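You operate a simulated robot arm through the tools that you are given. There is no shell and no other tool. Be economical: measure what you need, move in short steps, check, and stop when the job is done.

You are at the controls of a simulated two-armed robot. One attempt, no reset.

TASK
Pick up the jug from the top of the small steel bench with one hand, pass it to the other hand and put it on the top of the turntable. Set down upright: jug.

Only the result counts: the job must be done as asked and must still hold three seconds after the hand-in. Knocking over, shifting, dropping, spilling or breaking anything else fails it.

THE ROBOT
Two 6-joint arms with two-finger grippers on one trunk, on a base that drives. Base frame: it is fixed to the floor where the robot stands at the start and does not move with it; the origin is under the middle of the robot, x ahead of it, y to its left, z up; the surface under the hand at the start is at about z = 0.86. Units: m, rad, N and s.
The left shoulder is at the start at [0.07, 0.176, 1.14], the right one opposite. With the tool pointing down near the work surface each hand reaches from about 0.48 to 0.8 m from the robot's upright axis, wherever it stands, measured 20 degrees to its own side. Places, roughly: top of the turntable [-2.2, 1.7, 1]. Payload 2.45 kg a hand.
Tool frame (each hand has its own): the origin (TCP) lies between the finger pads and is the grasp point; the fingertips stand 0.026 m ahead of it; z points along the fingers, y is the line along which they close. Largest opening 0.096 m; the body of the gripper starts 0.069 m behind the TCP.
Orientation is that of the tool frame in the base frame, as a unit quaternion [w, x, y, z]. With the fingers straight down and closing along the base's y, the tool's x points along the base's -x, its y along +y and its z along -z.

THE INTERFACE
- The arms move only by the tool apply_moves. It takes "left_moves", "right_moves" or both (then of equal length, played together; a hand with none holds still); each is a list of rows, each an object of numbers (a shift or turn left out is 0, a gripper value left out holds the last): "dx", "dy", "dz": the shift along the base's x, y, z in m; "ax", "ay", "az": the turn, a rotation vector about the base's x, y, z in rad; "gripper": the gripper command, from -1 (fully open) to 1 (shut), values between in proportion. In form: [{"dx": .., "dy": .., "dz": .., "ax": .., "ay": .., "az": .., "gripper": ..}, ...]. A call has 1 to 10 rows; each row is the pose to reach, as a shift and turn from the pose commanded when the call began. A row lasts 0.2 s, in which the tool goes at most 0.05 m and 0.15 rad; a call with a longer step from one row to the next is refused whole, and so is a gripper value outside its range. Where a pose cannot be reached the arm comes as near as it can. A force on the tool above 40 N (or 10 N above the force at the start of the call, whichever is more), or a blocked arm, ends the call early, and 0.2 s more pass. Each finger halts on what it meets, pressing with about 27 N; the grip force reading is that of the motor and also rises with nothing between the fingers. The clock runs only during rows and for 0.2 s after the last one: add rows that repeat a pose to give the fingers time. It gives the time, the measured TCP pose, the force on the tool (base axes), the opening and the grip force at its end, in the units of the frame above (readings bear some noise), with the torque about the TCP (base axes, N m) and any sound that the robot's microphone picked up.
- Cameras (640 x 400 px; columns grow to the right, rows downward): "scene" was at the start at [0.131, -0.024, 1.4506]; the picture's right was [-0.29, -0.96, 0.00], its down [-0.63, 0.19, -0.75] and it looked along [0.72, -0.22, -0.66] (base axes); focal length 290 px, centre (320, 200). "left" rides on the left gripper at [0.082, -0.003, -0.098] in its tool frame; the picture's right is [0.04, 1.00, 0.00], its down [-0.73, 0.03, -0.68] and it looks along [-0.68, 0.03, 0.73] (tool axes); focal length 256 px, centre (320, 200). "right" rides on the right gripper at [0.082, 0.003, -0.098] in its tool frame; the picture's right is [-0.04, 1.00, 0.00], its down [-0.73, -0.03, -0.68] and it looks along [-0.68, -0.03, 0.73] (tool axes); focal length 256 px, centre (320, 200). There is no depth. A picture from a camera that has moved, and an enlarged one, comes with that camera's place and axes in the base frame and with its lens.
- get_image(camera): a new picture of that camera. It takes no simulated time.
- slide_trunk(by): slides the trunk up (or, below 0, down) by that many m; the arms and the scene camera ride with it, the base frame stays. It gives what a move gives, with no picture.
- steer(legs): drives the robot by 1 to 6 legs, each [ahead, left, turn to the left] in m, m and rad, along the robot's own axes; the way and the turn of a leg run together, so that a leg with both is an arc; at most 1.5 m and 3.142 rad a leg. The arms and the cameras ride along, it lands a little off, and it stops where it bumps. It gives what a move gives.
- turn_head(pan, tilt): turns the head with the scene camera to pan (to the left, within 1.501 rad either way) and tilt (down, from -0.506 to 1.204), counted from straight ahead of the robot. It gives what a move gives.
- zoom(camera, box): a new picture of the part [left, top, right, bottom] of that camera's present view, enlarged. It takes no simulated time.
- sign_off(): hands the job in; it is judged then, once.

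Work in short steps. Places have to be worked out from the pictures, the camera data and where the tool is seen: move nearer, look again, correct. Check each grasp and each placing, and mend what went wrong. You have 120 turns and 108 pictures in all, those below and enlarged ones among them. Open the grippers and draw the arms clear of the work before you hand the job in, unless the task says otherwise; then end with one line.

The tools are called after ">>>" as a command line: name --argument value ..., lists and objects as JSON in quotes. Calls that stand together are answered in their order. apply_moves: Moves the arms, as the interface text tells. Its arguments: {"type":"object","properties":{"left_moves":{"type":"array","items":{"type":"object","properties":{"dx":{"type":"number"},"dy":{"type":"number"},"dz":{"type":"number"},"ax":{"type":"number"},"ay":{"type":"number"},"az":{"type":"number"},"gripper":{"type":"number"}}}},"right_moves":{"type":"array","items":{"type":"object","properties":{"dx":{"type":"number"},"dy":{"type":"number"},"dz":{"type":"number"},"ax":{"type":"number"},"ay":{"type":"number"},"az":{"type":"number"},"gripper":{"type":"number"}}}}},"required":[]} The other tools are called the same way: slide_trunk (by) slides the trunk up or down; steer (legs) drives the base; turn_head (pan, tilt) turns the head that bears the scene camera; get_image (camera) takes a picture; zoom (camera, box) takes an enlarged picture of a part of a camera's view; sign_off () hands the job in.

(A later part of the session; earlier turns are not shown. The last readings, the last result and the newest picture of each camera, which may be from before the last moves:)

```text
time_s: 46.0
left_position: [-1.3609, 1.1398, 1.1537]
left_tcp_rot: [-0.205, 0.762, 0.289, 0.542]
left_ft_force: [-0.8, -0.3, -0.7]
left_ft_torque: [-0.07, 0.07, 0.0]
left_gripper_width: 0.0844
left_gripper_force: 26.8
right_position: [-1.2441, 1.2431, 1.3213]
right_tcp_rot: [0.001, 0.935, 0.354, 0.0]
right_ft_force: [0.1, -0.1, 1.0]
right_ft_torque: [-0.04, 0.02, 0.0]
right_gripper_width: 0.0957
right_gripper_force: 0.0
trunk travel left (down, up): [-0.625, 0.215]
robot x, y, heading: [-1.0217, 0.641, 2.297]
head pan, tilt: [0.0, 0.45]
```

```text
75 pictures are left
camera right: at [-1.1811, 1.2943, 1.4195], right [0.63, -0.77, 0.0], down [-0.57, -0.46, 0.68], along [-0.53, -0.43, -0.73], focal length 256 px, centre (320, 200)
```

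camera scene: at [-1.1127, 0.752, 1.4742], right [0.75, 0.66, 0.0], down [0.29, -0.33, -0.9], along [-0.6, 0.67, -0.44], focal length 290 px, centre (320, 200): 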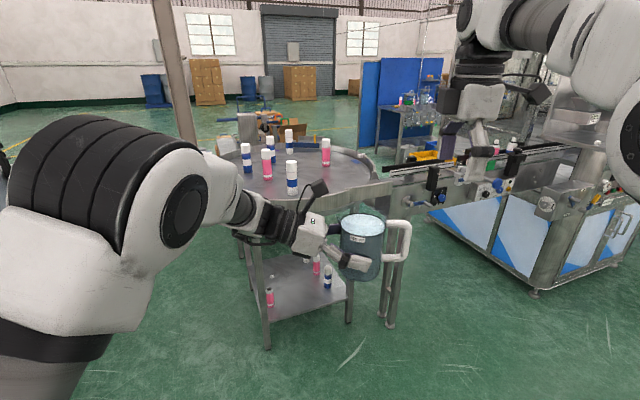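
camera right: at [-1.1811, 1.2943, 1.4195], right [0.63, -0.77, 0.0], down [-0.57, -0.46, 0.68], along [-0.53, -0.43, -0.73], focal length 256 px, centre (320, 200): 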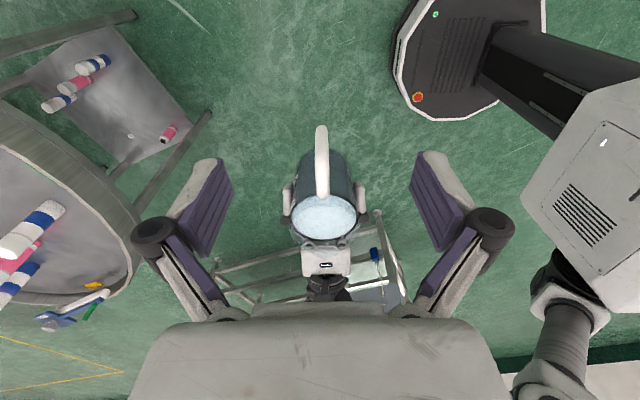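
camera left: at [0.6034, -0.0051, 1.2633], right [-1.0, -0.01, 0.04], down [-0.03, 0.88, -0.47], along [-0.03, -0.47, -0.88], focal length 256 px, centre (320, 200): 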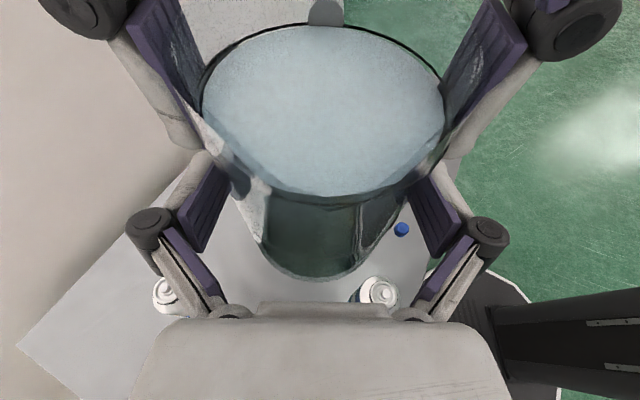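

I'll raise the trunk so the jug clears the rim and cans with margin, then take a closer look at the disc.

>>> slide_trunk --by 0.15

>>> zoom --camera "scene" --box '[200, 120, 400, 245]'

>>> get_image --camera "right"

```text
time_s: 47.8
left_position: [-1.3621, 1.1393, 1.303]
left_tcp_rot: [-0.205, 0.762, 0.289, 0.543]
left_ft_force: [0.0, 0.3, -6.0]
left_ft_torque: [-0.08, 0.07, 0.0]
left_gripper_width: 0.0846
left_gripper_force: 27.2
right_position: [-1.2448, 1.2436, 1.471]
right_tcp_rot: [0.0, 0.935, 0.354, 0.001]
right_ft_force: [0.4, 0.1, -0.5]
right_ft_torque: [-0.03, 0.0, 0.0]
right_gripper_width: 0.0961
right_gripper_force: 0.0
trunk travel left (down, up): [-0.775, 0.065]
robot x, y, heading: [-1.0193, 0.6443, 2.294]
head pan, tilt: [0.0, 0.45]
```

```text
3.20 times, centred on (300, 182) of scene
camera zoom: at [-1.1127, 0.7522, 1.6241], right [0.75, 0.66, 0.0], down [0.29, -0.33, -0.9], along [-0.6, 0.67, -0.44], focal length 928 px, centre (384, 256)
```

zoom: 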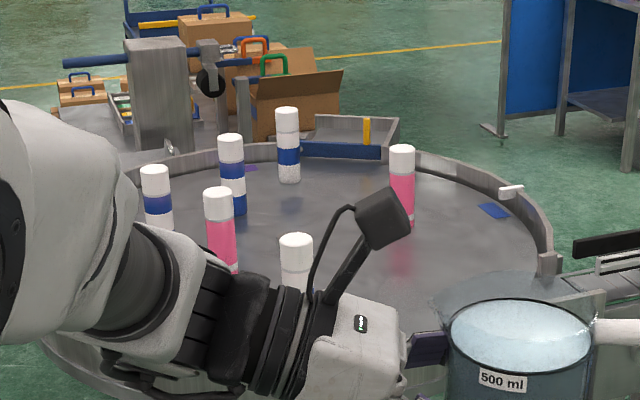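

```text
73 pictures are left
camera right: at [-1.1811, 1.2944, 1.5694], right [0.63, -0.77, 0.0], down [-0.57, -0.46, 0.68], along [-0.53, -0.43, -0.73], focal length 256 px, centre (320, 200)
```

right: 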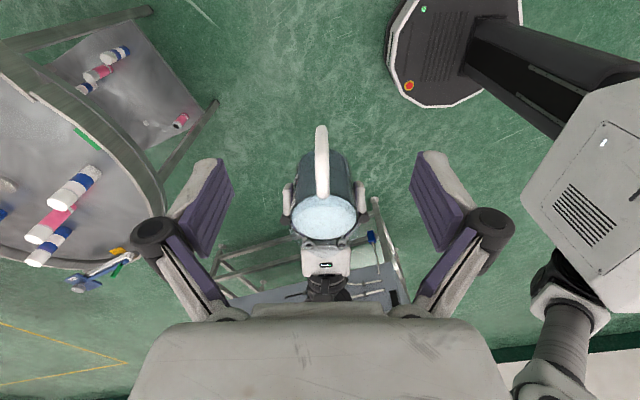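

From two views the disc is centred near (-2.15, 1.63) with radius about 0.44 and surface z of about 0.985. A free spot is near S = (-1.88, 1.66). To reach it without meeting cans, the left tool should point straight ahead of the robot, so I'll yaw it in free air, gently and upright.

>>> apply_moves --left_moves '[{"dx": -0.01, "dy": -0.003, "az": 0.08}, {"dx": -0.025, "dy": -0.007, "az": 0.18}, {"dx": -0.04, "dy": -0.012, "az": 0.28}, {"dx": -0.055, "dy": -0.016, "az": 0.38}, {"dx": -0.07, "dy": -0.02, "az": 0.48}, {"dx": -0.085, "dy": -0.025, "az": 0.58}, {"dx": -0.1, "dy": -0.029, "az": 0.68}, {"dx": -0.11, "dy": -0.032, "az": 0.75}, {"dx": -0.11, "dy": -0.032, "az": 0.75}]'

>>> get_image --camera "scene"

```text
time_s: 49.8
left_position: [-1.4715, 1.1084, 1.3027]
left_tcp_rot: [-0.389, 0.603, 0.547, 0.43]
left_ft_force: [-0.2, 0.2, -5.7]
left_ft_torque: [-0.11, 0.01, 0.03]
left_gripper_width: 0.0841
left_gripper_force: 27.0
right_position: [-1.2441, 1.2435, 1.4717]
right_tcp_rot: [0.0, 0.935, 0.354, 0.0]
right_ft_force: [0.1, 0.8, 0.0]
right_ft_torque: [0.01, -0.02, -0.02]
right_gripper_width: 0.0961
right_gripper_force: 0.1
trunk travel left (down, up): [-0.775, 0.065]
robot x, y, heading: [-1.0142, 0.645, 2.293]
head pan, tilt: [0.0, 0.45]
```

```text
72 pictures are left
camera scene: at [-1.1129, 0.7522, 1.6242], right [0.75, 0.66, 0.0], down [0.29, -0.33, -0.9], along [-0.6, 0.67, -0.44], focal length 290 px, centre (320, 200)
```

scene: 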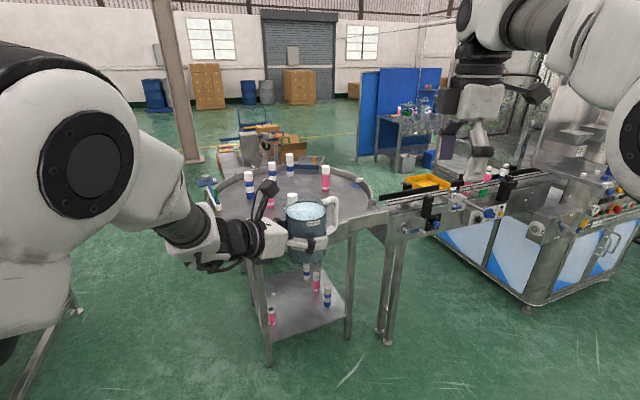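

Going well; I'll finish the yaw.

>>> apply_moves --left_moves '[{"dx": -0.01, "dy": 0.0, "az": 0.08}, {"dx": -0.02, "dy": 0.0, "az": 0.18}, {"dx": -0.03, "dy": 0.0, "az": 0.28}, {"dx": -0.04, "dy": 0.0, "az": 0.38}, {"dx": -0.05, "dy": 0.0, "az": 0.48}, {"dx": -0.06, "dy": 0.0, "az": 0.58}, {"dx": -0.07, "dy": 0.0, "az": 0.68}, {"dx": -0.07, "dy": 0.0, "az": 0.75}, {"dx": -0.07, "dy": 0.0, "az": 0.75}]'

>>> get_image --camera "scene"

>>> get_image --camera "left"

```text
time_s: 51.8
left_position: [-1.5632, 1.0916, 1.341]
left_tcp_rot: [-0.489, 0.37, 0.732, 0.297]
left_ft_force: [0.4, -0.2, -5.7]
left_ft_torque: [-0.11, -0.08, 0.01]
left_gripper_width: 0.0843
left_gripper_force: 27.1
left hand out of reach, approached as far as the arm can: row 7, 8, 9
right_position: [-1.2459, 1.2443, 1.4706]
right_tcp_rot: [0.002, 0.935, 0.354, 0.001]
right_ft_force: [0.2, -0.9, -0.9]
right_ft_torque: [-0.03, -0.04, -0.02]
right_gripper_width: 0.0959
right_gripper_force: 0.1
trunk travel left (down, up): [-0.775, 0.065]
robot x, y, heading: [-1.02, 0.6448, 2.293]
head pan, tilt: [0.0, 0.45]
```

```text
71 pictures are left
camera scene: at [-1.1138, 0.7526, 1.6241], right [0.75, 0.66, 0.0], down [0.29, -0.33, -0.9], along [-0.6, 0.67, -0.44], focal length 290 px, centre (320, 200)
```

scene: 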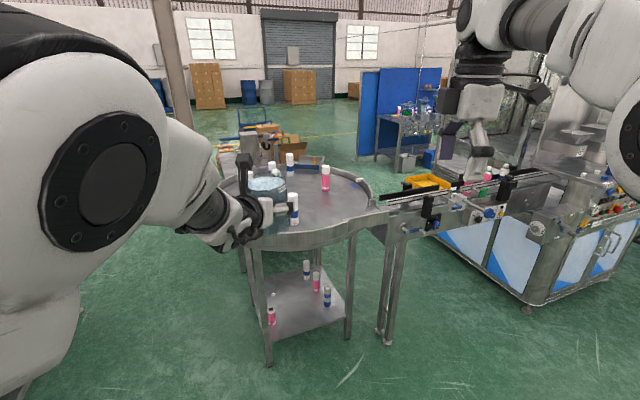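

```text
70 pictures are left
camera left: at [-1.5363, 1.0331, 1.4512], right [0.82, 0.56, 0.11], down [0.54, -0.71, -0.45], along [-0.17, 0.43, -0.89], focal length 256 px, centre (320, 200)
```

left: 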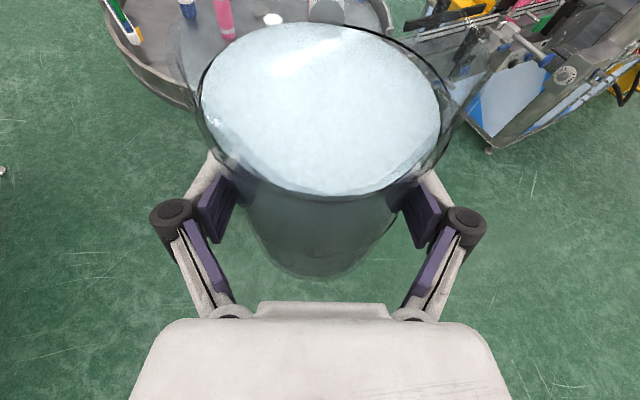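

The last rows were beyond reach and the hand tilted by about 4°. I'll step the yaw back by 0.2 rad to recover the level pose.

>>> apply_moves --left_moves '[{"dx": 0.007, "az": -0.07}, {"dx": 0.014, "az": -0.14}, {"dx": 0.02, "az": -0.22}, {"dx": 0.02, "az": -0.22}, {"dx": 0.02, "az": -0.22}]'

```text
time_s: 53.0
left_position: [-1.5235, 1.1027, 1.3313]
left_tcp_rot: [-0.459, 0.476, 0.672, 0.332]
left_ft_force: [-0.5, 0.0, -5.7]
left_ft_torque: [-0.09, -0.03, 0.0]
left_gripper_width: 0.0842
left_gripper_force: 27.1
right_position: [-1.2445, 1.2434, 1.4703]
right_tcp_rot: [0.001, 0.935, 0.354, 0.001]
right_ft_force: [1.8, 0.4, -0.3]
right_ft_torque: [-0.01, 0.0, 0.01]
right_gripper_width: 0.096
right_gripper_force: 0.0
trunk travel left (down, up): [-0.775, 0.065]
robot x, y, heading: [-1.0179, 0.6439, 2.3]
head pan, tilt: [0.0, 0.45]
```

The left tool now points 109° in the base frame, 22° off the robot's heading, which suits a spot at S of about (-1.83, 1.70) clear of the nearest can. I'll correct the small pitch and roll error by about 2° and lift and retract the right arm so it stays clear of the conveyor.

>>> apply_moves --left_moves '[{"ax": 0.007, "ay": 0.005, "dz": -0.007}, {"ax": 0.014, "ay": 0.01, "dz": -0.014}, {"ax": 0.021, "ay": 0.014, "dz": -0.021}, {"ax": 0.028, "ay": 0.019, "dz": -0.028}, {"ax": 0.028, "ay": 0.019, "dz": -0.028}, {"ax": 0.028, "ay": 0.019, "dz": -0.028}]' --right_moves '[{"dz": 0.03}, {"dz": 0.06}, {"dx": 0.03, "dy": -0.03, "dz": 0.09}, {"dx": 0.055, "dy": -0.05, "dz": 0.12}, {"dx": 0.08, "dy": -0.07, "dz": 0.15}, {"dx": 0.1, "dy": -0.09, "dz": 0.15}]'

```text
refused: row 3 steps farther than a row can; nothing moved
```

Row 3 of the right arm's path stepped slightly too far; I'll shorten those steps.

>>> apply_moves --left_moves '[{"ax": 0.007, "ay": 0.005, "dz": -0.007}, {"ax": 0.014, "ay": 0.01, "dz": -0.014}, {"ax": 0.021, "ay": 0.014, "dz": -0.021}, {"ax": 0.028, "ay": 0.019, "dz": -0.028}, {"ax": 0.028, "ay": 0.019, "dz": -0.028}, {"ax": 0.028, "ay": 0.019, "dz": -0.028}, {"ax": 0.028, "ay": 0.019, "dz": -0.028}, {"ax": 0.028, "ay": 0.019, "dz": -0.028}]' --right_moves '[{"dz": 0.03}, {"dz": 0.06}, {"dx": 0.015, "dy": -0.015, "dz": 0.085}, {"dx": 0.035, "dy": -0.03, "dz": 0.11}, {"dx": 0.055, "dy": -0.05, "dz": 0.13}, {"dx": 0.075, "dy": -0.07, "dz": 0.15}, {"dx": 0.1, "dy": -0.09, "dz": 0.15}, {"dx": 0.1, "dy": -0.09, "dz": 0.15}]'

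>>> get_image --camera "scene"

```text
time_s: 54.8
left_position: [-1.5287, 1.1031, 1.3082]
left_tcp_rot: [-0.472, 0.466, 0.666, 0.341]
left_ft_force: [-0.2, 1.5, -5.0]
left_ft_torque: [-0.11, -0.05, 0.0]
left_gripper_width: 0.0841
left_gripper_force: 26.7
right_position: [-1.141, 1.1484, 1.6025]
right_tcp_rot: [0.0, 0.935, 0.354, -0.001]
right_ft_force: [0.1, 0.6, -0.7]
right_ft_torque: [-0.01, 0.01, -0.02]
right_gripper_width: 0.0958
right_gripper_force: 0.1
right hand out of reach, approached as far as the arm can: row 2, 3, 4, 5, 6, 7, 8
trunk travel left (down, up): [-0.775, 0.065]
robot x, y, heading: [-1.0224, 0.6437, 2.295]
head pan, tilt: [0.0, 0.45]
```

```text
69 pictures are left
camera scene: at [-1.1138, 0.7531, 1.624], right [0.75, 0.66, 0.0], down [0.29, -0.33, -0.9], along [-0.6, 0.67, -0.44], focal length 290 px, centre (320, 200)
```

scene: 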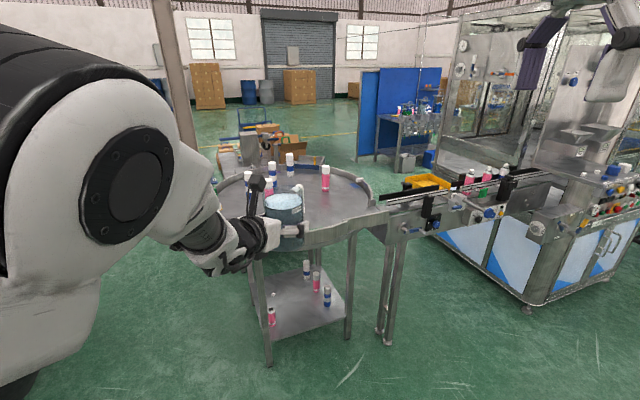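

The left pose is level again (pitch 18.8°). Now I drive part way toward the spot, keeping the jug high above the rim.

>>> steer --legs '[[0.0, -0.17, 0], [0.35, 0, 0]]'

>>> turn_head --pan 0.1 --tilt 0.7

>>> get_image --camera "scene"

>>> get_image --camera "left"

```text
time_s: 58.1
left_position: [-1.6309, 1.4735, 1.3101]
left_tcp_rot: [-0.474, 0.465, 0.665, 0.342]
left_ft_force: [0.4, -0.2, -5.9]
left_ft_torque: [-0.11, -0.02, 0.0]
left_gripper_width: 0.0842
left_gripper_force: 26.6
right_position: [-1.2437, 1.5206, 1.603]
right_tcp_rot: [-0.003, 0.936, 0.353, -0.001]
right_ft_force: [-0.5, -0.2, 0.7]
right_ft_torque: [0.02, 0.0, 0.01]
right_gripper_width: 0.0962
right_gripper_force: 0.0
trunk travel left (down, up): [-0.775, 0.065]
robot x, y, heading: [-1.1203, 1.0146, 2.295]
head pan, tilt: [0.0, 0.45]
```

```text
time_s: 58.9
left_position: [-1.6338, 1.476, 1.3085]
left_tcp_rot: [-0.472, 0.465, 0.667, 0.341]
left_ft_force: [-0.4, 1.0, -6.2]
left_ft_torque: [-0.06, -0.09, -0.01]
left_gripper_width: 0.0844
left_gripper_force: 27.1
right_position: [-1.2449, 1.5232, 1.6014]
right_tcp_rot: [-0.002, 0.935, 0.355, 0.0]
right_ft_force: [-0.1, 0.1, -0.8]
right_ft_torque: [-0.04, 0.01, 0.0]
right_gripper_width: 0.096
right_gripper_force: 0.1
trunk travel left (down, up): [-0.775, 0.065]
robot x, y, heading: [-1.1224, 1.0189, 2.297]
head pan, tilt: [0.099, 0.7]
```

```text
68 pictures are left
camera scene: at [-1.2193, 1.1157, 1.602], right [0.68, 0.73, 0.0], down [0.47, -0.44, -0.76], along [-0.56, 0.52, -0.64], focal length 290 px, centre (320, 200)
```

scene: 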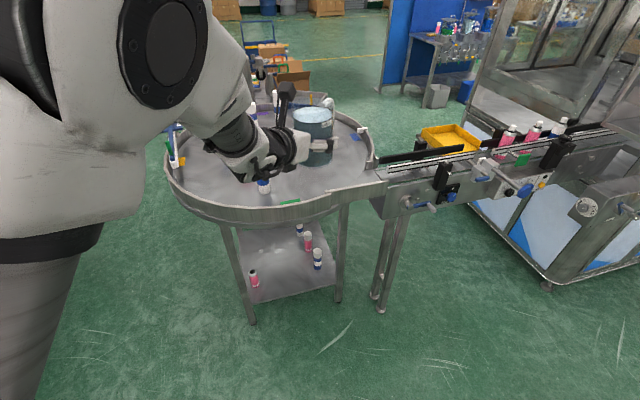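

```text
67 pictures are left
camera left: at [-1.6149, 1.4111, 1.4174], right [0.94, 0.35, 0.05], down [0.33, -0.82, -0.48], along [-0.12, 0.46, -0.88], focal length 256 px, centre (320, 200)
```

left: 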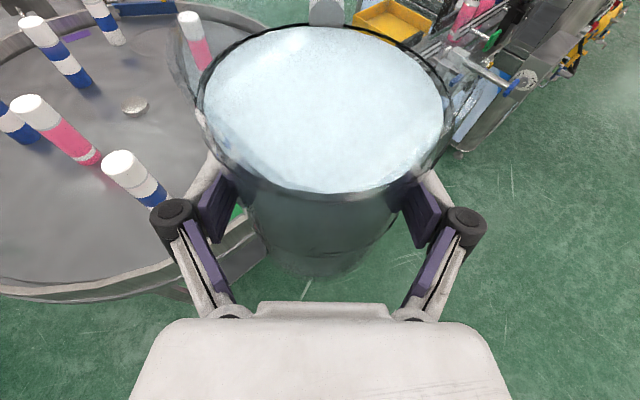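

The left camera places the nearest can at about (-1.93, 1.50) and the rim edge nearby. I'll use S of about (-1.855, 1.72) and drive the last 0.32 m, still high.

>>> steer --legs '[[0.32, 0.007, 0]]'

>>> get_image --camera "left"

>>> get_image --camera "scene"

```text
time_s: 61.0
left_position: [-1.8503, 1.7122, 1.3108]
left_tcp_rot: [-0.474, 0.464, 0.666, 0.342]
left_ft_force: [-0.4, -0.1, -5.0]
left_ft_torque: [-0.11, -0.06, -0.01]
left_gripper_width: 0.0844
left_gripper_force: 26.2
right_position: [-1.4625, 1.7589, 1.6041]
right_tcp_rot: [-0.003, 0.935, 0.354, -0.001]
right_ft_force: [-0.3, 0.5, 0.9]
right_ft_torque: [0.03, 0.01, 0.01]
right_gripper_width: 0.0961
right_gripper_force: 0.0
trunk travel left (down, up): [-0.775, 0.065]
robot x, y, heading: [-1.3468, 1.2588, 2.296]
head pan, tilt: [0.099, 0.7]
```

```text
66 pictures are left
camera left: at [-1.8324, 1.6471, 1.419], right [0.94, 0.35, 0.05], down [0.33, -0.81, -0.48], along [-0.12, 0.47, -0.88], focal length 256 px, centre (320, 200)
```

left: 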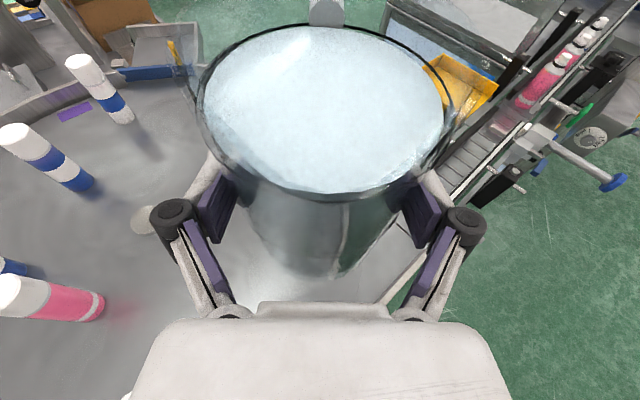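

```text
65 pictures are left
camera scene: at [-1.4366, 1.3511, 1.6023], right [0.68, 0.73, 0.0], down [0.47, -0.44, -0.77], along [-0.56, 0.52, -0.64], focal length 290 px, centre (320, 200)
```

scene: 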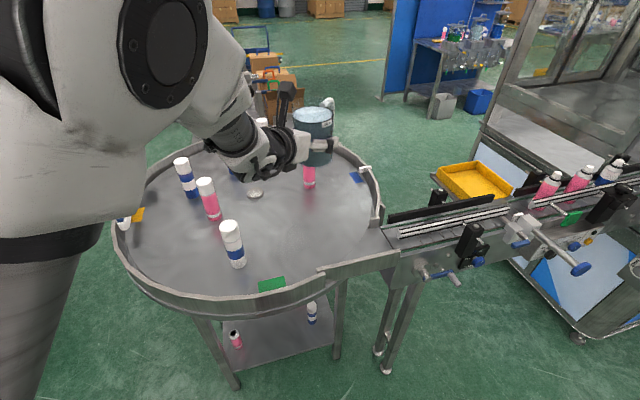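

The wrist would pass only about 3 cm from the nearest can at (-1.92, 1.51). I'll pivot the robot 0.17 rad about the jug, stepping right and then turning left, to swing the wrist away.

>>> steer --legs '[[0.0225, -0.113, 0], [0, 0, 0.17]]'

>>> get_image --camera "scene"

>>> get_image --camera "left"

```text
time_s: 62.9
left_position: [-1.851, 1.7143, 1.3101]
left_tcp_rot: [-0.499, 0.409, 0.702, 0.301]
left_ft_force: [0.2, 0.6, -5.6]
left_ft_torque: [-0.13, -0.1, 0.02]
left_gripper_width: 0.0844
left_gripper_force: 27.1
right_position: [-1.4755, 1.8246, 1.6029]
right_tcp_rot: [-0.002, 0.903, 0.43, -0.002]
right_ft_force: [-0.3, 0.1, 0.7]
right_ft_torque: [0.0, -0.01, 0.03]
right_gripper_width: 0.096
right_gripper_force: 0.1
trunk travel left (down, up): [-0.775, 0.065]
robot x, y, heading: [-1.2739, 1.3492, 2.458]
head pan, tilt: [0.099, 0.7]
```

```text
64 pictures are left
camera scene: at [-1.3824, 1.4281, 1.6021], right [0.55, 0.84, 0.0], down [0.54, -0.35, -0.76], along [-0.64, 0.42, -0.64], focal length 290 px, centre (320, 200)
```

scene: 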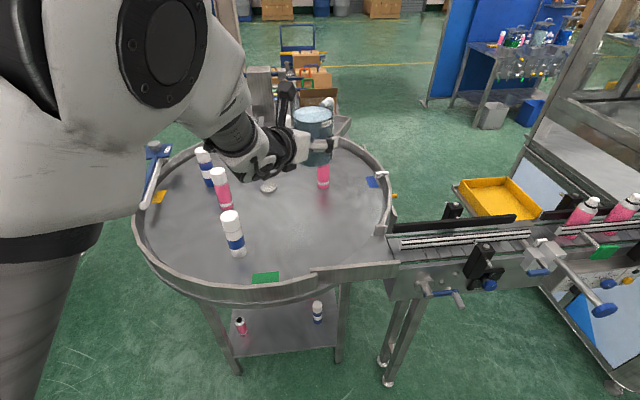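

```text
63 pictures are left
camera left: at [-1.822, 1.6537, 1.4182], right [0.87, 0.5, 0.05], down [0.46, -0.75, -0.48], along [-0.2, 0.44, -0.88], focal length 256 px, centre (320, 200)
```

left: 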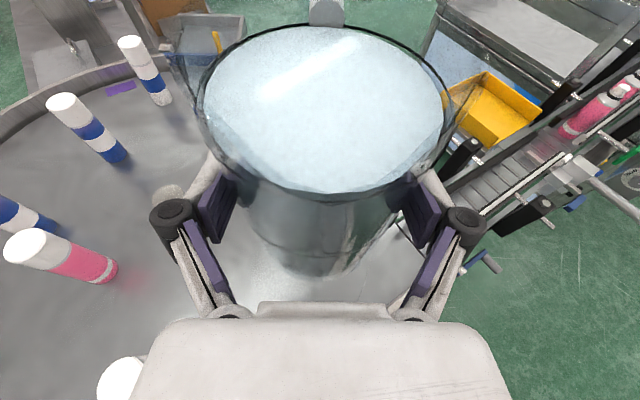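

The wrist is now well aside. I'll correct the last 0.9° of tilt, then lower by the trunk 0.15 m and look.

>>> apply_moves --left_moves '[{"ax": -0.0065, "ay": 0.0045}, {"ax": -0.0129, "ay": 0.0093}, {"ax": -0.0129, "ay": 0.0093}]'

>>> slide_trunk --by -0.15

>>> get_image --camera "scene"

>>> get_image --camera "left"

>>> get_image --camera "right"

```text
time_s: 63.7
left_position: [-1.8534, 1.7127, 1.3086]
left_tcp_rot: [-0.501, 0.41, 0.703, 0.295]
left_ft_force: [0.0, 0.0, -5.2]
left_ft_torque: [-0.08, -0.06, 0.01]
left_gripper_width: 0.0843
left_gripper_force: 27.0
right_position: [-1.4774, 1.8239, 1.6035]
right_tcp_rot: [-0.002, 0.903, 0.43, -0.001]
right_ft_force: [1.8, -0.2, 0.0]
right_ft_torque: [-0.03, 0.0, -0.01]
right_gripper_width: 0.0959
right_gripper_force: 0.1
trunk travel left (down, up): [-0.775, 0.065]
robot x, y, heading: [-1.2706, 1.345, 2.457]
head pan, tilt: [0.099, 0.7]
```

```text
time_s: 65.5
left_position: [-1.8521, 1.7138, 1.1597]
left_tcp_rot: [-0.5, 0.411, 0.702, 0.296]
left_ft_force: [-0.1, 0.5, -6.0]
left_ft_torque: [-0.12, -0.05, -0.01]
left_gripper_width: 0.0843
left_gripper_force: 26.5
right_position: [-1.4767, 1.8232, 1.4543]
right_tcp_rot: [-0.002, 0.903, 0.43, 0.0]
right_ft_force: [0.0, -0.6, -0.3]
right_ft_torque: [-0.01, -0.02, -0.03]
right_gripper_width: 0.0962
right_gripper_force: 0.1
trunk travel left (down, up): [-0.625, 0.215]
robot x, y, heading: [-1.275, 1.3484, 2.464]
head pan, tilt: [0.099, 0.7]
```

```text
62 pictures are left
camera scene: at [-1.3838, 1.4268, 1.4521], right [0.55, 0.84, 0.0], down [0.54, -0.35, -0.76], along [-0.64, 0.42, -0.64], focal length 290 px, centre (320, 200)
```

scene: 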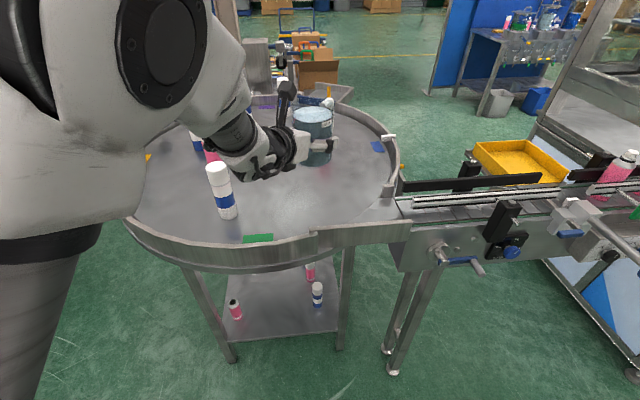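

```text
61 pictures are left
camera left: at [-1.8227, 1.6531, 1.2686], right [0.87, 0.5, 0.04], down [0.46, -0.75, -0.47], along [-0.2, 0.43, -0.88], focal length 256 px, centre (320, 200)
```

left: 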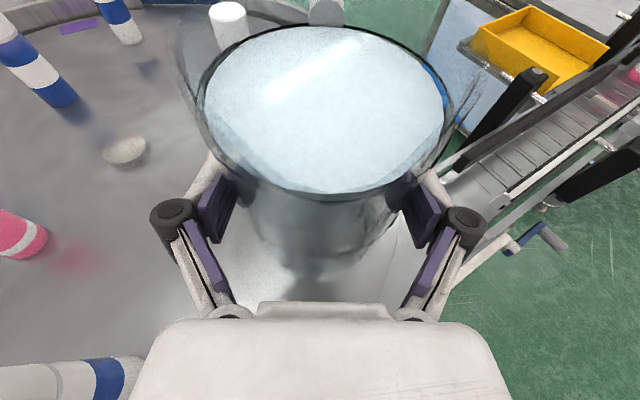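

```text
60 pictures are left
camera right: at [-1.4222, 1.8844, 1.5514], right [0.75, -0.66, 0.0], down [-0.48, -0.55, 0.68], along [-0.45, -0.51, -0.73], focal length 256 px, centre (320, 200)
```

right: 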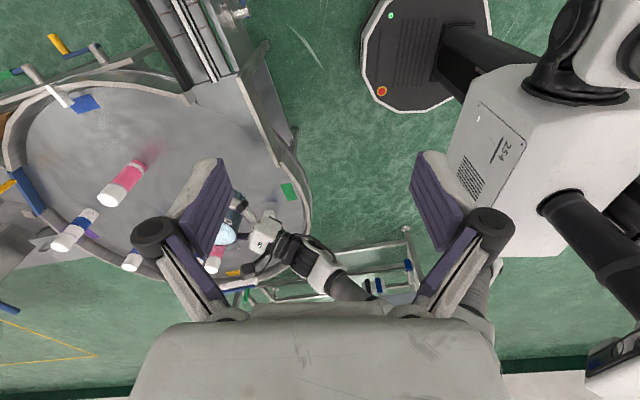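

All clear; the disc's hub shows its centre near (-2.15, 1.72). The surface height is still uncertain (0.95 to 1.0), so I'll lower a further 0.07 m and look again.

>>> slide_trunk --by -0.07

>>> zoom --camera "scene" --box '[180, 70, 420, 270]'

>>> get_image --camera "left"

```text
time_s: 66.5
left_position: [-1.8516, 1.7115, 1.0886]
left_tcp_rot: [-0.501, 0.41, 0.702, 0.296]
left_ft_force: [-0.6, -0.5, -5.1]
left_ft_torque: [-0.07, -0.06, -0.02]
left_gripper_width: 0.0842
left_gripper_force: 27.3
right_position: [-1.4771, 1.8236, 1.3823]
right_tcp_rot: [-0.002, 0.902, 0.431, 0.0]
right_ft_force: [0.2, 0.0, -0.1]
right_ft_torque: [-0.01, -0.04, -0.03]
right_gripper_width: 0.0959
right_gripper_force: 0.0
trunk travel left (down, up): [-0.555, 0.285]
robot x, y, heading: [-1.2715, 1.3477, 2.461]
head pan, tilt: [0.099, 0.7]
```

```text
2.00 times, centred on (300, 170) of scene
camera zoom: at [-1.3837, 1.4267, 1.3821], right [0.55, 0.84, 0.0], down [0.54, -0.35, -0.76], along [-0.64, 0.42, -0.64], focal length 580 px, centre (360, 260)
```

zoom: 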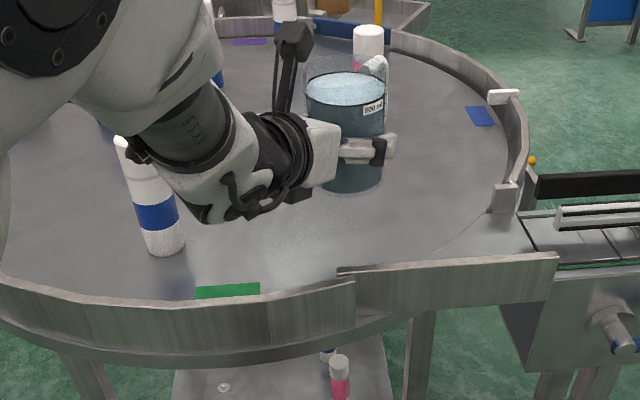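

```text
58 pictures are left
camera left: at [-1.8226, 1.653, 1.1986], right [0.87, 0.5, 0.04], down [0.46, -0.75, -0.47], along [-0.2, 0.43, -0.88], focal length 256 px, centre (320, 200)
```

left: 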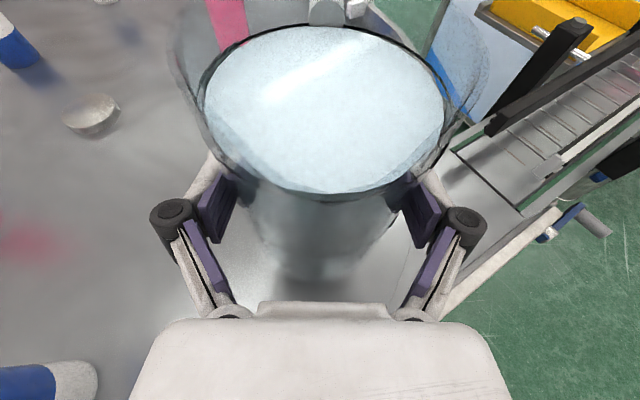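

Parallax on the can's base across three camera heights gives a disc surface near z = 0.955, so contact should come near TCP z = 1.007. I'll lower another 0.04 m and check.

>>> slide_trunk --by -0.04

>>> zoom --camera "scene" --box '[180, 70, 420, 270]'

```text
time_s: 67.4
left_position: [-1.852, 1.7125, 1.0499]
left_tcp_rot: [-0.499, 0.412, 0.703, 0.295]
left_ft_force: [0.1, 1.4, -5.0]
left_ft_torque: [-0.14, -0.06, 0.0]
left_gripper_width: 0.0841
left_gripper_force: 27.1
right_position: [-1.4756, 1.8231, 1.3429]
right_tcp_rot: [-0.002, 0.903, 0.43, -0.001]
right_ft_force: [0.9, -1.0, 0.1]
right_ft_torque: [-0.01, 0.02, -0.05]
right_gripper_width: 0.0959
right_gripper_force: 0.0
trunk travel left (down, up): [-0.515, 0.325]
robot x, y, heading: [-1.2738, 1.3449, 2.463]
head pan, tilt: [0.099, 0.7]
```

```text
2.00 times, centred on (300, 170) of scene
camera zoom: at [-1.3835, 1.4265, 1.3421], right [0.55, 0.84, 0.0], down [0.54, -0.35, -0.76], along [-0.64, 0.42, -0.64], focal length 580 px, centre (360, 260)
```

zoom: 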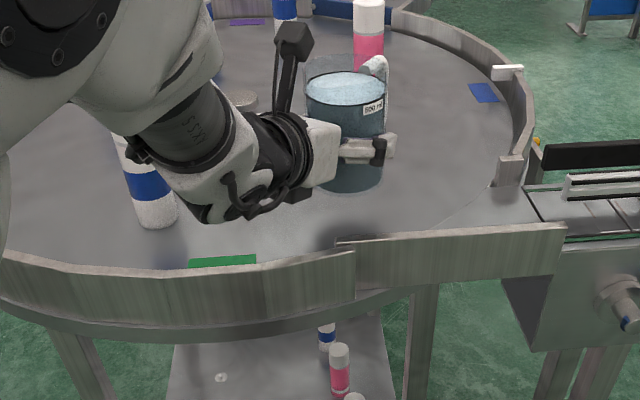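

No contact yet. Now I'll descend by arm in small steps and read the vertical force after each.

>>> apply_moves --left_moves '[{"dz": -0.005}, {"dz": -0.01}, {"dz": -0.015}, {"dz": -0.02}, {"dz": -0.02}]'

>>> zoom --camera "scene" --box '[180, 70, 420, 270]'

```text
time_s: 68.6
left_position: [-1.855, 1.7104, 1.0322]
left_tcp_rot: [-0.502, 0.407, 0.703, 0.297]
left_ft_force: [1.3, 0.2, -4.4]
left_ft_torque: [-0.11, -0.07, 0.0]
left_gripper_width: 0.0844
left_gripper_force: 27.3
right_position: [-1.4771, 1.8231, 1.3428]
right_tcp_rot: [-0.001, 0.903, 0.431, -0.001]
right_ft_force: [-0.1, -0.3, -0.4]
right_ft_torque: [0.04, -0.03, 0.02]
right_gripper_width: 0.0961
right_gripper_force: 0.1
trunk travel left (down, up): [-0.515, 0.325]
robot x, y, heading: [-1.276, 1.3504, 2.458]
head pan, tilt: [0.099, 0.7]
```

```text
2.00 times, centred on (300, 170) of scene
camera zoom: at [-1.3837, 1.4268, 1.342], right [0.55, 0.84, 0.0], down [0.54, -0.35, -0.76], along [-0.64, 0.42, -0.64], focal length 580 px, centre (360, 260)
```

zoom: 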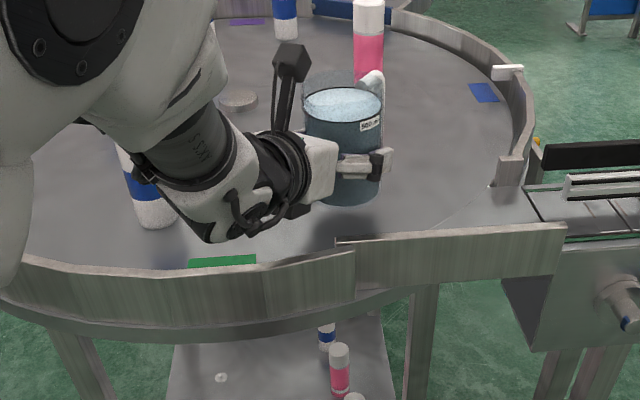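

The jug's base reads about 0.98 to 0.99, so there are still about 2 to 3 cm to go. Continuing.

>>> apply_moves --left_moves '[{"dz": -0.004}, {"dz": -0.008}, {"dz": -0.012}, {"dz": -0.012}]'

>>> zoom --camera "scene" --box '[220, 100, 380, 225]'

>>> get_image --camera "right"

```text
time_s: 69.6
left_position: [-1.8554, 1.708, 1.0213]
left_tcp_rot: [-0.503, 0.405, 0.703, 0.298]
left_ft_force: [0.7, 2.0, -5.9]
left_ft_torque: [-0.08, -0.08, -0.03]
left_gripper_width: 0.0844
left_gripper_force: 26.6
right_position: [-1.4765, 1.8237, 1.3424]
right_tcp_rot: [-0.002, 0.903, 0.43, -0.001]
right_ft_force: [0.8, -0.5, 0.1]
right_ft_torque: [0.0, 0.01, 0.01]
right_gripper_width: 0.0963
right_gripper_force: 0.1
trunk travel left (down, up): [-0.515, 0.325]
robot x, y, heading: [-1.2725, 1.3477, 2.459]
head pan, tilt: [0.099, 0.7]
```

```text
3.20 times, centred on (300, 162) of scene
camera zoom: at [-1.3838, 1.4268, 1.342], right [0.55, 0.84, 0.0], down [0.54, -0.35, -0.76], along [-0.64, 0.42, -0.64], focal length 928 px, centre (384, 320)
```

zoom: 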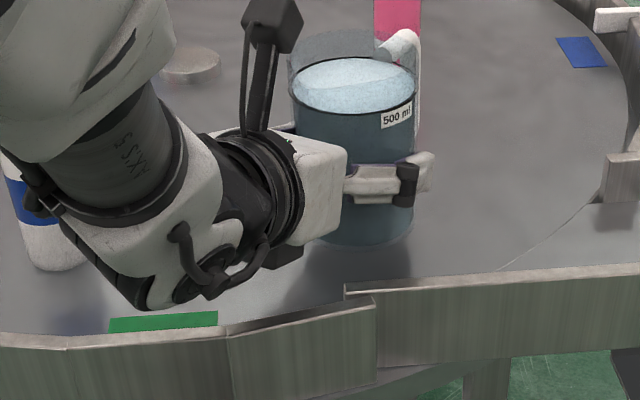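

```text
54 pictures are left
camera right: at [-1.4221, 1.8844, 1.4413], right [0.75, -0.66, 0.0], down [-0.48, -0.55, 0.68], along [-0.45, -0.51, -0.73], focal length 256 px, centre (320, 200)
```

right: 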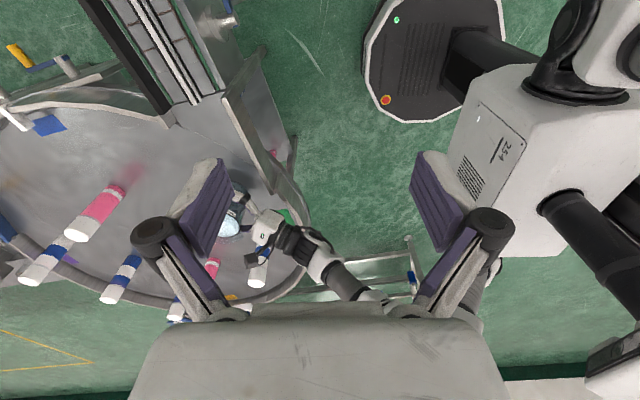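

The wrist is nearly above the rim, with only about 1 cm of clearance and 2 cm still to go. I'll rise 3 cm and shift about 7.5 cm along the tool direction, deeper over the disc, so the wrist ends up inside the rim.

>>> slide_trunk --by 0.04

>>> steer --legs '[[0.07, -0.029, 0]]'

>>> zoom --camera "scene" --box '[180, 70, 420, 270]'

>>> get_image --camera "left"

```text
time_s: 70.4
left_position: [-1.8563, 1.7093, 1.058]
left_tcp_rot: [-0.5, 0.404, 0.706, 0.297]
left_ft_force: [0.6, 0.0, -6.0]
left_ft_torque: [-0.13, -0.06, -0.02]
left_gripper_width: 0.0841
left_gripper_force: 26.7
right_position: [-1.4779, 1.8246, 1.3818]
right_tcp_rot: [-0.001, 0.902, 0.431, -0.001]
right_ft_force: [0.4, -0.1, -0.2]
right_ft_torque: [-0.01, -0.01, 0.01]
right_gripper_width: 0.0962
right_gripper_force: 0.1
trunk travel left (down, up): [-0.555, 0.285]
robot x, y, heading: [-1.2761, 1.3456, 2.458]
head pan, tilt: [0.099, 0.7]
```

```text
time_s: 71.4
left_position: [-1.8937, 1.7764, 1.0578]
left_tcp_rot: [-0.5, 0.405, 0.705, 0.298]
left_ft_force: [-0.8, 1.2, -6.3]
left_ft_torque: [-0.14, -0.1, 0.01]
left_gripper_width: 0.0844
left_gripper_force: 26.6
right_position: [-1.515, 1.8917, 1.3826]
right_tcp_rot: [-0.002, 0.903, 0.43, 0.0]
right_ft_force: [0.5, 0.0, 0.5]
right_ft_torque: [-0.04, 0.02, -0.03]
right_gripper_width: 0.0961
right_gripper_force: 0.0
trunk travel left (down, up): [-0.555, 0.285]
robot x, y, heading: [-1.3085, 1.413, 2.456]
head pan, tilt: [0.099, 0.7]
```

```text
2.00 times, centred on (300, 170) of scene
camera zoom: at [-1.4218, 1.4945, 1.382], right [0.55, 0.84, 0.0], down [0.54, -0.35, -0.76], along [-0.64, 0.42, -0.64], focal length 580 px, centre (360, 260)
```

zoom: 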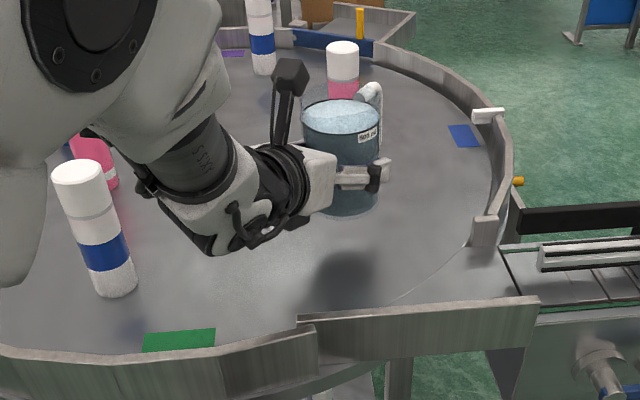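

```text
52 pictures are left
camera left: at [-1.8645, 1.7169, 1.1675], right [0.86, 0.5, 0.05], down [0.47, -0.75, -0.47], along [-0.2, 0.43, -0.88], focal length 256 px, centre (320, 200)
```

left: 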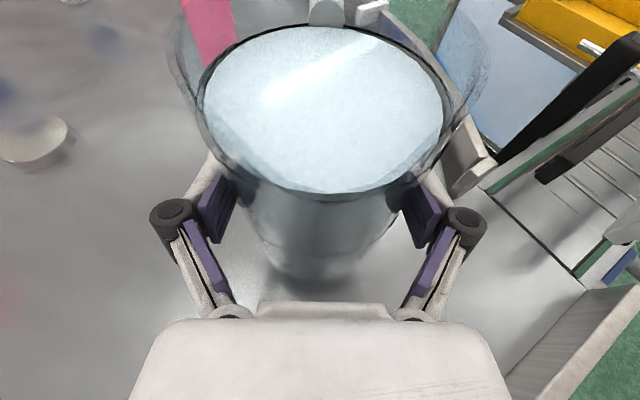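

Plenty of room now. I'll re-level with the same roll/pitch correction and then lower with the trunk only, in small steps, since that keeps the arm's pose exact.

>>> apply_moves --left_moves '[{"ax": -0.0065, "ay": 0.0055}, {"ax": -0.0129, "ay": 0.0105}, {"ax": -0.0129, "ay": 0.0105}]'

>>> slide_trunk --by -0.035

>>> zoom --camera "scene" --box '[220, 100, 380, 225]'

```text
time_s: 72.2
left_position: [-1.8947, 1.7761, 1.0589]
left_tcp_rot: [-0.501, 0.409, 0.705, 0.293]
left_ft_force: [0.2, 0.4, -6.2]
left_ft_torque: [-0.08, -0.04, 0.0]
left_gripper_width: 0.0842
left_gripper_force: 26.6
right_position: [-1.5146, 1.8916, 1.3824]
right_tcp_rot: [-0.002, 0.903, 0.43, -0.001]
right_ft_force: [0.2, -0.1, 0.5]
right_ft_torque: [0.03, -0.02, -0.04]
right_gripper_width: 0.096
right_gripper_force: 0.1
trunk travel left (down, up): [-0.555, 0.285]
robot x, y, heading: [-1.3113, 1.4134, 2.459]
head pan, tilt: [0.099, 0.7]
```

```text
time_s: 73.0
left_position: [-1.8954, 1.7763, 1.0262]
left_tcp_rot: [-0.501, 0.408, 0.704, 0.293]
left_ft_force: [-0.3, -0.8, -6.0]
left_ft_torque: [-0.09, -0.05, 0.02]
left_gripper_width: 0.0845
left_gripper_force: 27.1
right_position: [-1.5134, 1.8914, 1.3483]
right_tcp_rot: [-0.002, 0.903, 0.43, -0.001]
right_ft_force: [-0.4, -0.3, 0.3]
right_ft_torque: [0.04, 0.0, 0.0]
right_gripper_width: 0.0959
right_gripper_force: 0.0
trunk travel left (down, up): [-0.52, 0.32]
robot x, y, heading: [-1.3137, 1.4169, 2.46]
head pan, tilt: [0.099, 0.7]
```

```text
3.20 times, centred on (300, 162) of scene
camera zoom: at [-1.4213, 1.494, 1.3471], right [0.55, 0.84, 0.0], down [0.54, -0.35, -0.76], along [-0.64, 0.42, -0.64], focal length 928 px, centre (384, 320)
```

zoom: 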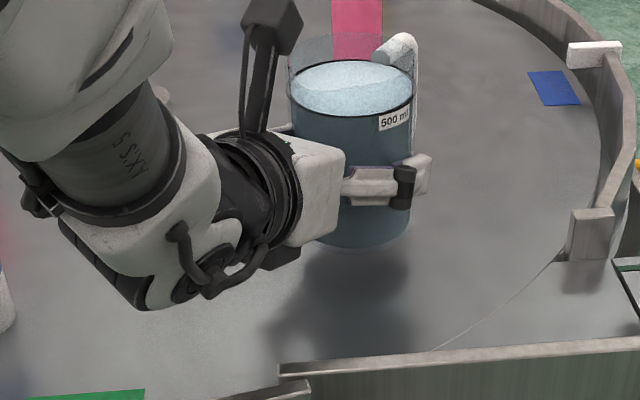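

Level now, and the shadow still shows a gap. Lowering by 1 cm.

>>> slide_trunk --by -0.01

>>> slide_trunk --by -0.005

>>> zoom --camera "scene" --box '[220, 100, 380, 225]'

```text
time_s: 73.6
left_position: [-1.8938, 1.7767, 1.0155]
left_tcp_rot: [-0.501, 0.408, 0.705, 0.293]
left_ft_force: [-0.5, -0.1, -6.1]
left_ft_torque: [-0.11, -0.05, -0.01]
left_gripper_width: 0.0845
left_gripper_force: 27.2
right_position: [-1.5143, 1.8917, 1.338]
right_tcp_rot: [-0.001, 0.903, 0.43, -0.001]
right_ft_force: [1.0, 0.0, 0.6]
right_ft_torque: [0.0, 0.0, 0.0]
right_gripper_width: 0.0961
right_gripper_force: 0.1
trunk travel left (down, up): [-0.51, 0.33]
robot x, y, heading: [-1.31, 1.4127, 2.464]
head pan, tilt: [0.099, 0.7]
```

```text
time_s: 74.2
left_position: [-1.8954, 1.7767, 1.0093]
left_tcp_rot: [-0.501, 0.408, 0.705, 0.293]
left_ft_force: [0.5, -0.1, -6.3]
left_ft_torque: [-0.13, -0.06, 0.03]
left_gripper_width: 0.0841
left_gripper_force: 26.9
right_position: [-1.5153, 1.8905, 1.3341]
right_tcp_rot: [-0.002, 0.903, 0.43, 0.0]
right_ft_force: [0.2, 0.4, -1.0]
right_ft_torque: [0.0, 0.02, 0.0]
right_gripper_width: 0.0962
right_gripper_force: 0.1
trunk travel left (down, up): [-0.505, 0.335]
robot x, y, heading: [-1.3121, 1.4137, 2.465]
head pan, tilt: [0.099, 0.7]
```

```text
3.20 times, centred on (300, 162) of scene
camera zoom: at [-1.4216, 1.4943, 1.332], right [0.55, 0.84, 0.0], down [0.54, -0.35, -0.76], along [-0.64, 0.42, -0.64], focal length 928 px, centre (384, 320)
```

zoom: 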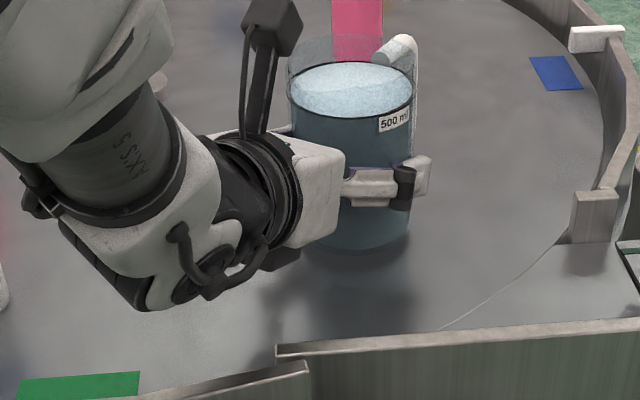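

Close to contact. I'll continue in 5 mm steps and watch the force.

>>> slide_trunk --by -0.005

>>> slide_trunk --by -0.004

>>> zoom --camera "scene" --box '[220, 100, 380, 225]'

```text
time_s: 74.7
left_position: [-1.8947, 1.7754, 1.005]
left_tcp_rot: [-0.501, 0.408, 0.705, 0.292]
left_ft_force: [-0.7, -1.0, -1.1]
left_ft_torque: [0.06, 0.11, 0.01]
left_gripper_width: 0.084
left_gripper_force: 26.8
right_position: [-1.5136, 1.8905, 1.3272]
right_tcp_rot: [-0.002, 0.902, 0.431, 0.0]
right_ft_force: [-0.1, -0.3, 1.1]
right_ft_torque: [-0.01, -0.01, 0.01]
right_gripper_width: 0.0959
right_gripper_force: 0.1
trunk travel left (down, up): [-0.5, 0.34]
robot x, y, heading: [-1.312, 1.4132, 2.461]
head pan, tilt: [0.099, 0.7]
```

```text
time_s: 75.2
left_position: [-1.8931, 1.7751, 1.0034]
left_tcp_rot: [-0.503, 0.407, 0.703, 0.294]
left_ft_force: [-5.8, 0.8, 17.1]
left_ft_torque: [0.32, 0.32, -0.02]
left_gripper_width: 0.0843
left_gripper_force: 26.9
right_position: [-1.514, 1.8895, 1.3253]
right_tcp_rot: [-0.002, 0.903, 0.43, -0.002]
right_ft_force: [-0.4, -0.4, -0.1]
right_ft_torque: [0.0, 0.01, 0.0]
right_gripper_width: 0.096
right_gripper_force: 0.0
trunk travel left (down, up): [-0.496, 0.344]
robot x, y, heading: [-1.3111, 1.4144, 2.459]
head pan, tilt: [0.099, 0.7]
```

```text
3.20 times, centred on (300, 162) of scene
camera zoom: at [-1.42, 1.4928, 1.3235], right [0.55, 0.84, 0.0], down [0.54, -0.35, -0.77], along [-0.64, 0.42, -0.64], focal length 928 px, centre (384, 320)
```

zoom: 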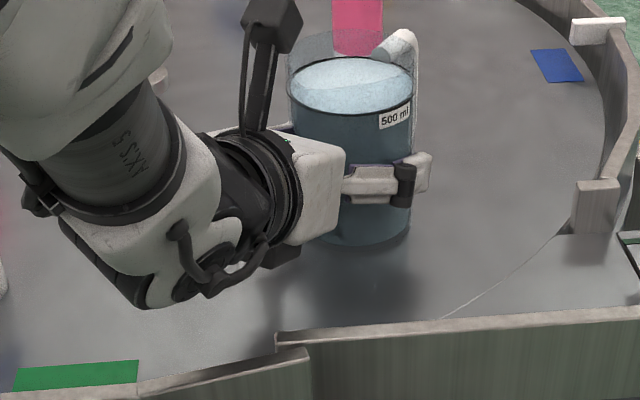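

Contact came at TCP z of about 1.005, and the hand is now pressing at about 17 N. I'll relieve it by 3 mm and then open slowly.

>>> slide_trunk --by 0.003

>>> apply_moves --left_moves '[{"gripper": 0.5}, {"gripper": 0}, {"gripper": -0.4}, {"gripper": -0.7}, {"gripper": -1}, {"gripper": -1}, {"gripper": -1}]'

>>> get_image --camera "left"

>>> zoom --camera "scene" --box '[220, 100, 380, 225]'

```text
time_s: 75.7
left_position: [-1.8943, 1.7751, 1.0034]
left_tcp_rot: [-0.501, 0.408, 0.706, 0.292]
left_ft_force: [-1.0, 2.0, 3.2]
left_ft_torque: [0.29, 0.24, 0.02]
left_gripper_width: 0.0841
left_gripper_force: 26.8
right_position: [-1.5136, 1.8895, 1.3279]
right_tcp_rot: [-0.002, 0.903, 0.431, 0.0]
right_ft_force: [0.4, -0.5, 0.0]
right_ft_torque: [0.03, 0.03, 0.03]
right_gripper_width: 0.096
right_gripper_force: 0.2
trunk travel left (down, up): [-0.499, 0.341]
robot x, y, heading: [-1.3088, 1.4177, 2.46]
head pan, tilt: [0.099, 0.7]
```

```text
time_s: 77.3
left_position: [-1.8948, 1.7753, 1.0037]
left_tcp_rot: [-0.501, 0.408, 0.705, 0.293]
left_ft_force: [0.5, 0.3, 0.7]
left_ft_torque: [-0.04, 0.01, 0.0]
left_gripper_width: 0.096
left_gripper_force: 0.1
right_position: [-1.514, 1.8906, 1.3259]
right_tcp_rot: [-0.001, 0.902, 0.431, 0.0]
right_ft_force: [-0.5, -0.4, 0.0]
right_ft_torque: [-0.01, 0.01, -0.01]
right_gripper_width: 0.0962
right_gripper_force: 0.0
trunk travel left (down, up): [-0.499, 0.341]
robot x, y, heading: [-1.3148, 1.4158, 2.459]
head pan, tilt: [0.099, 0.7]
```

```text
48 pictures are left
camera left: at [-1.8643, 1.7164, 1.1128], right [0.86, 0.51, 0.04], down [0.46, -0.75, -0.47], along [-0.21, 0.43, -0.88], focal length 256 px, centre (320, 200)
```

left: 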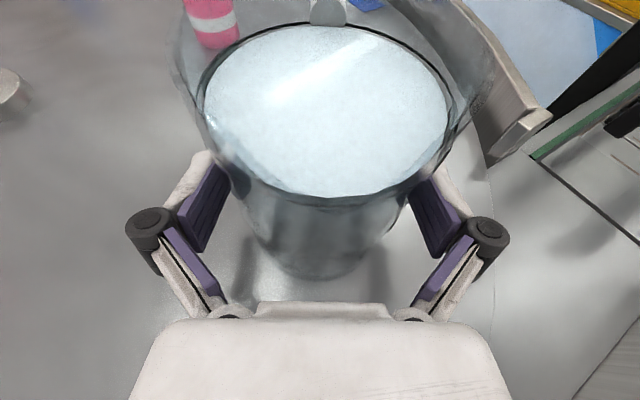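

```text
3.20 times, centred on (300, 162) of scene
camera zoom: at [-1.421, 1.4939, 1.3261], right [0.55, 0.84, 0.0], down [0.54, -0.35, -0.76], along [-0.64, 0.42, -0.64], focal length 928 px, centre (384, 320)
```

zoom: 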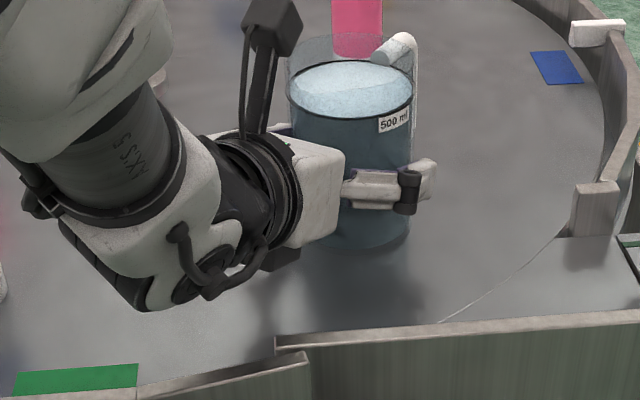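

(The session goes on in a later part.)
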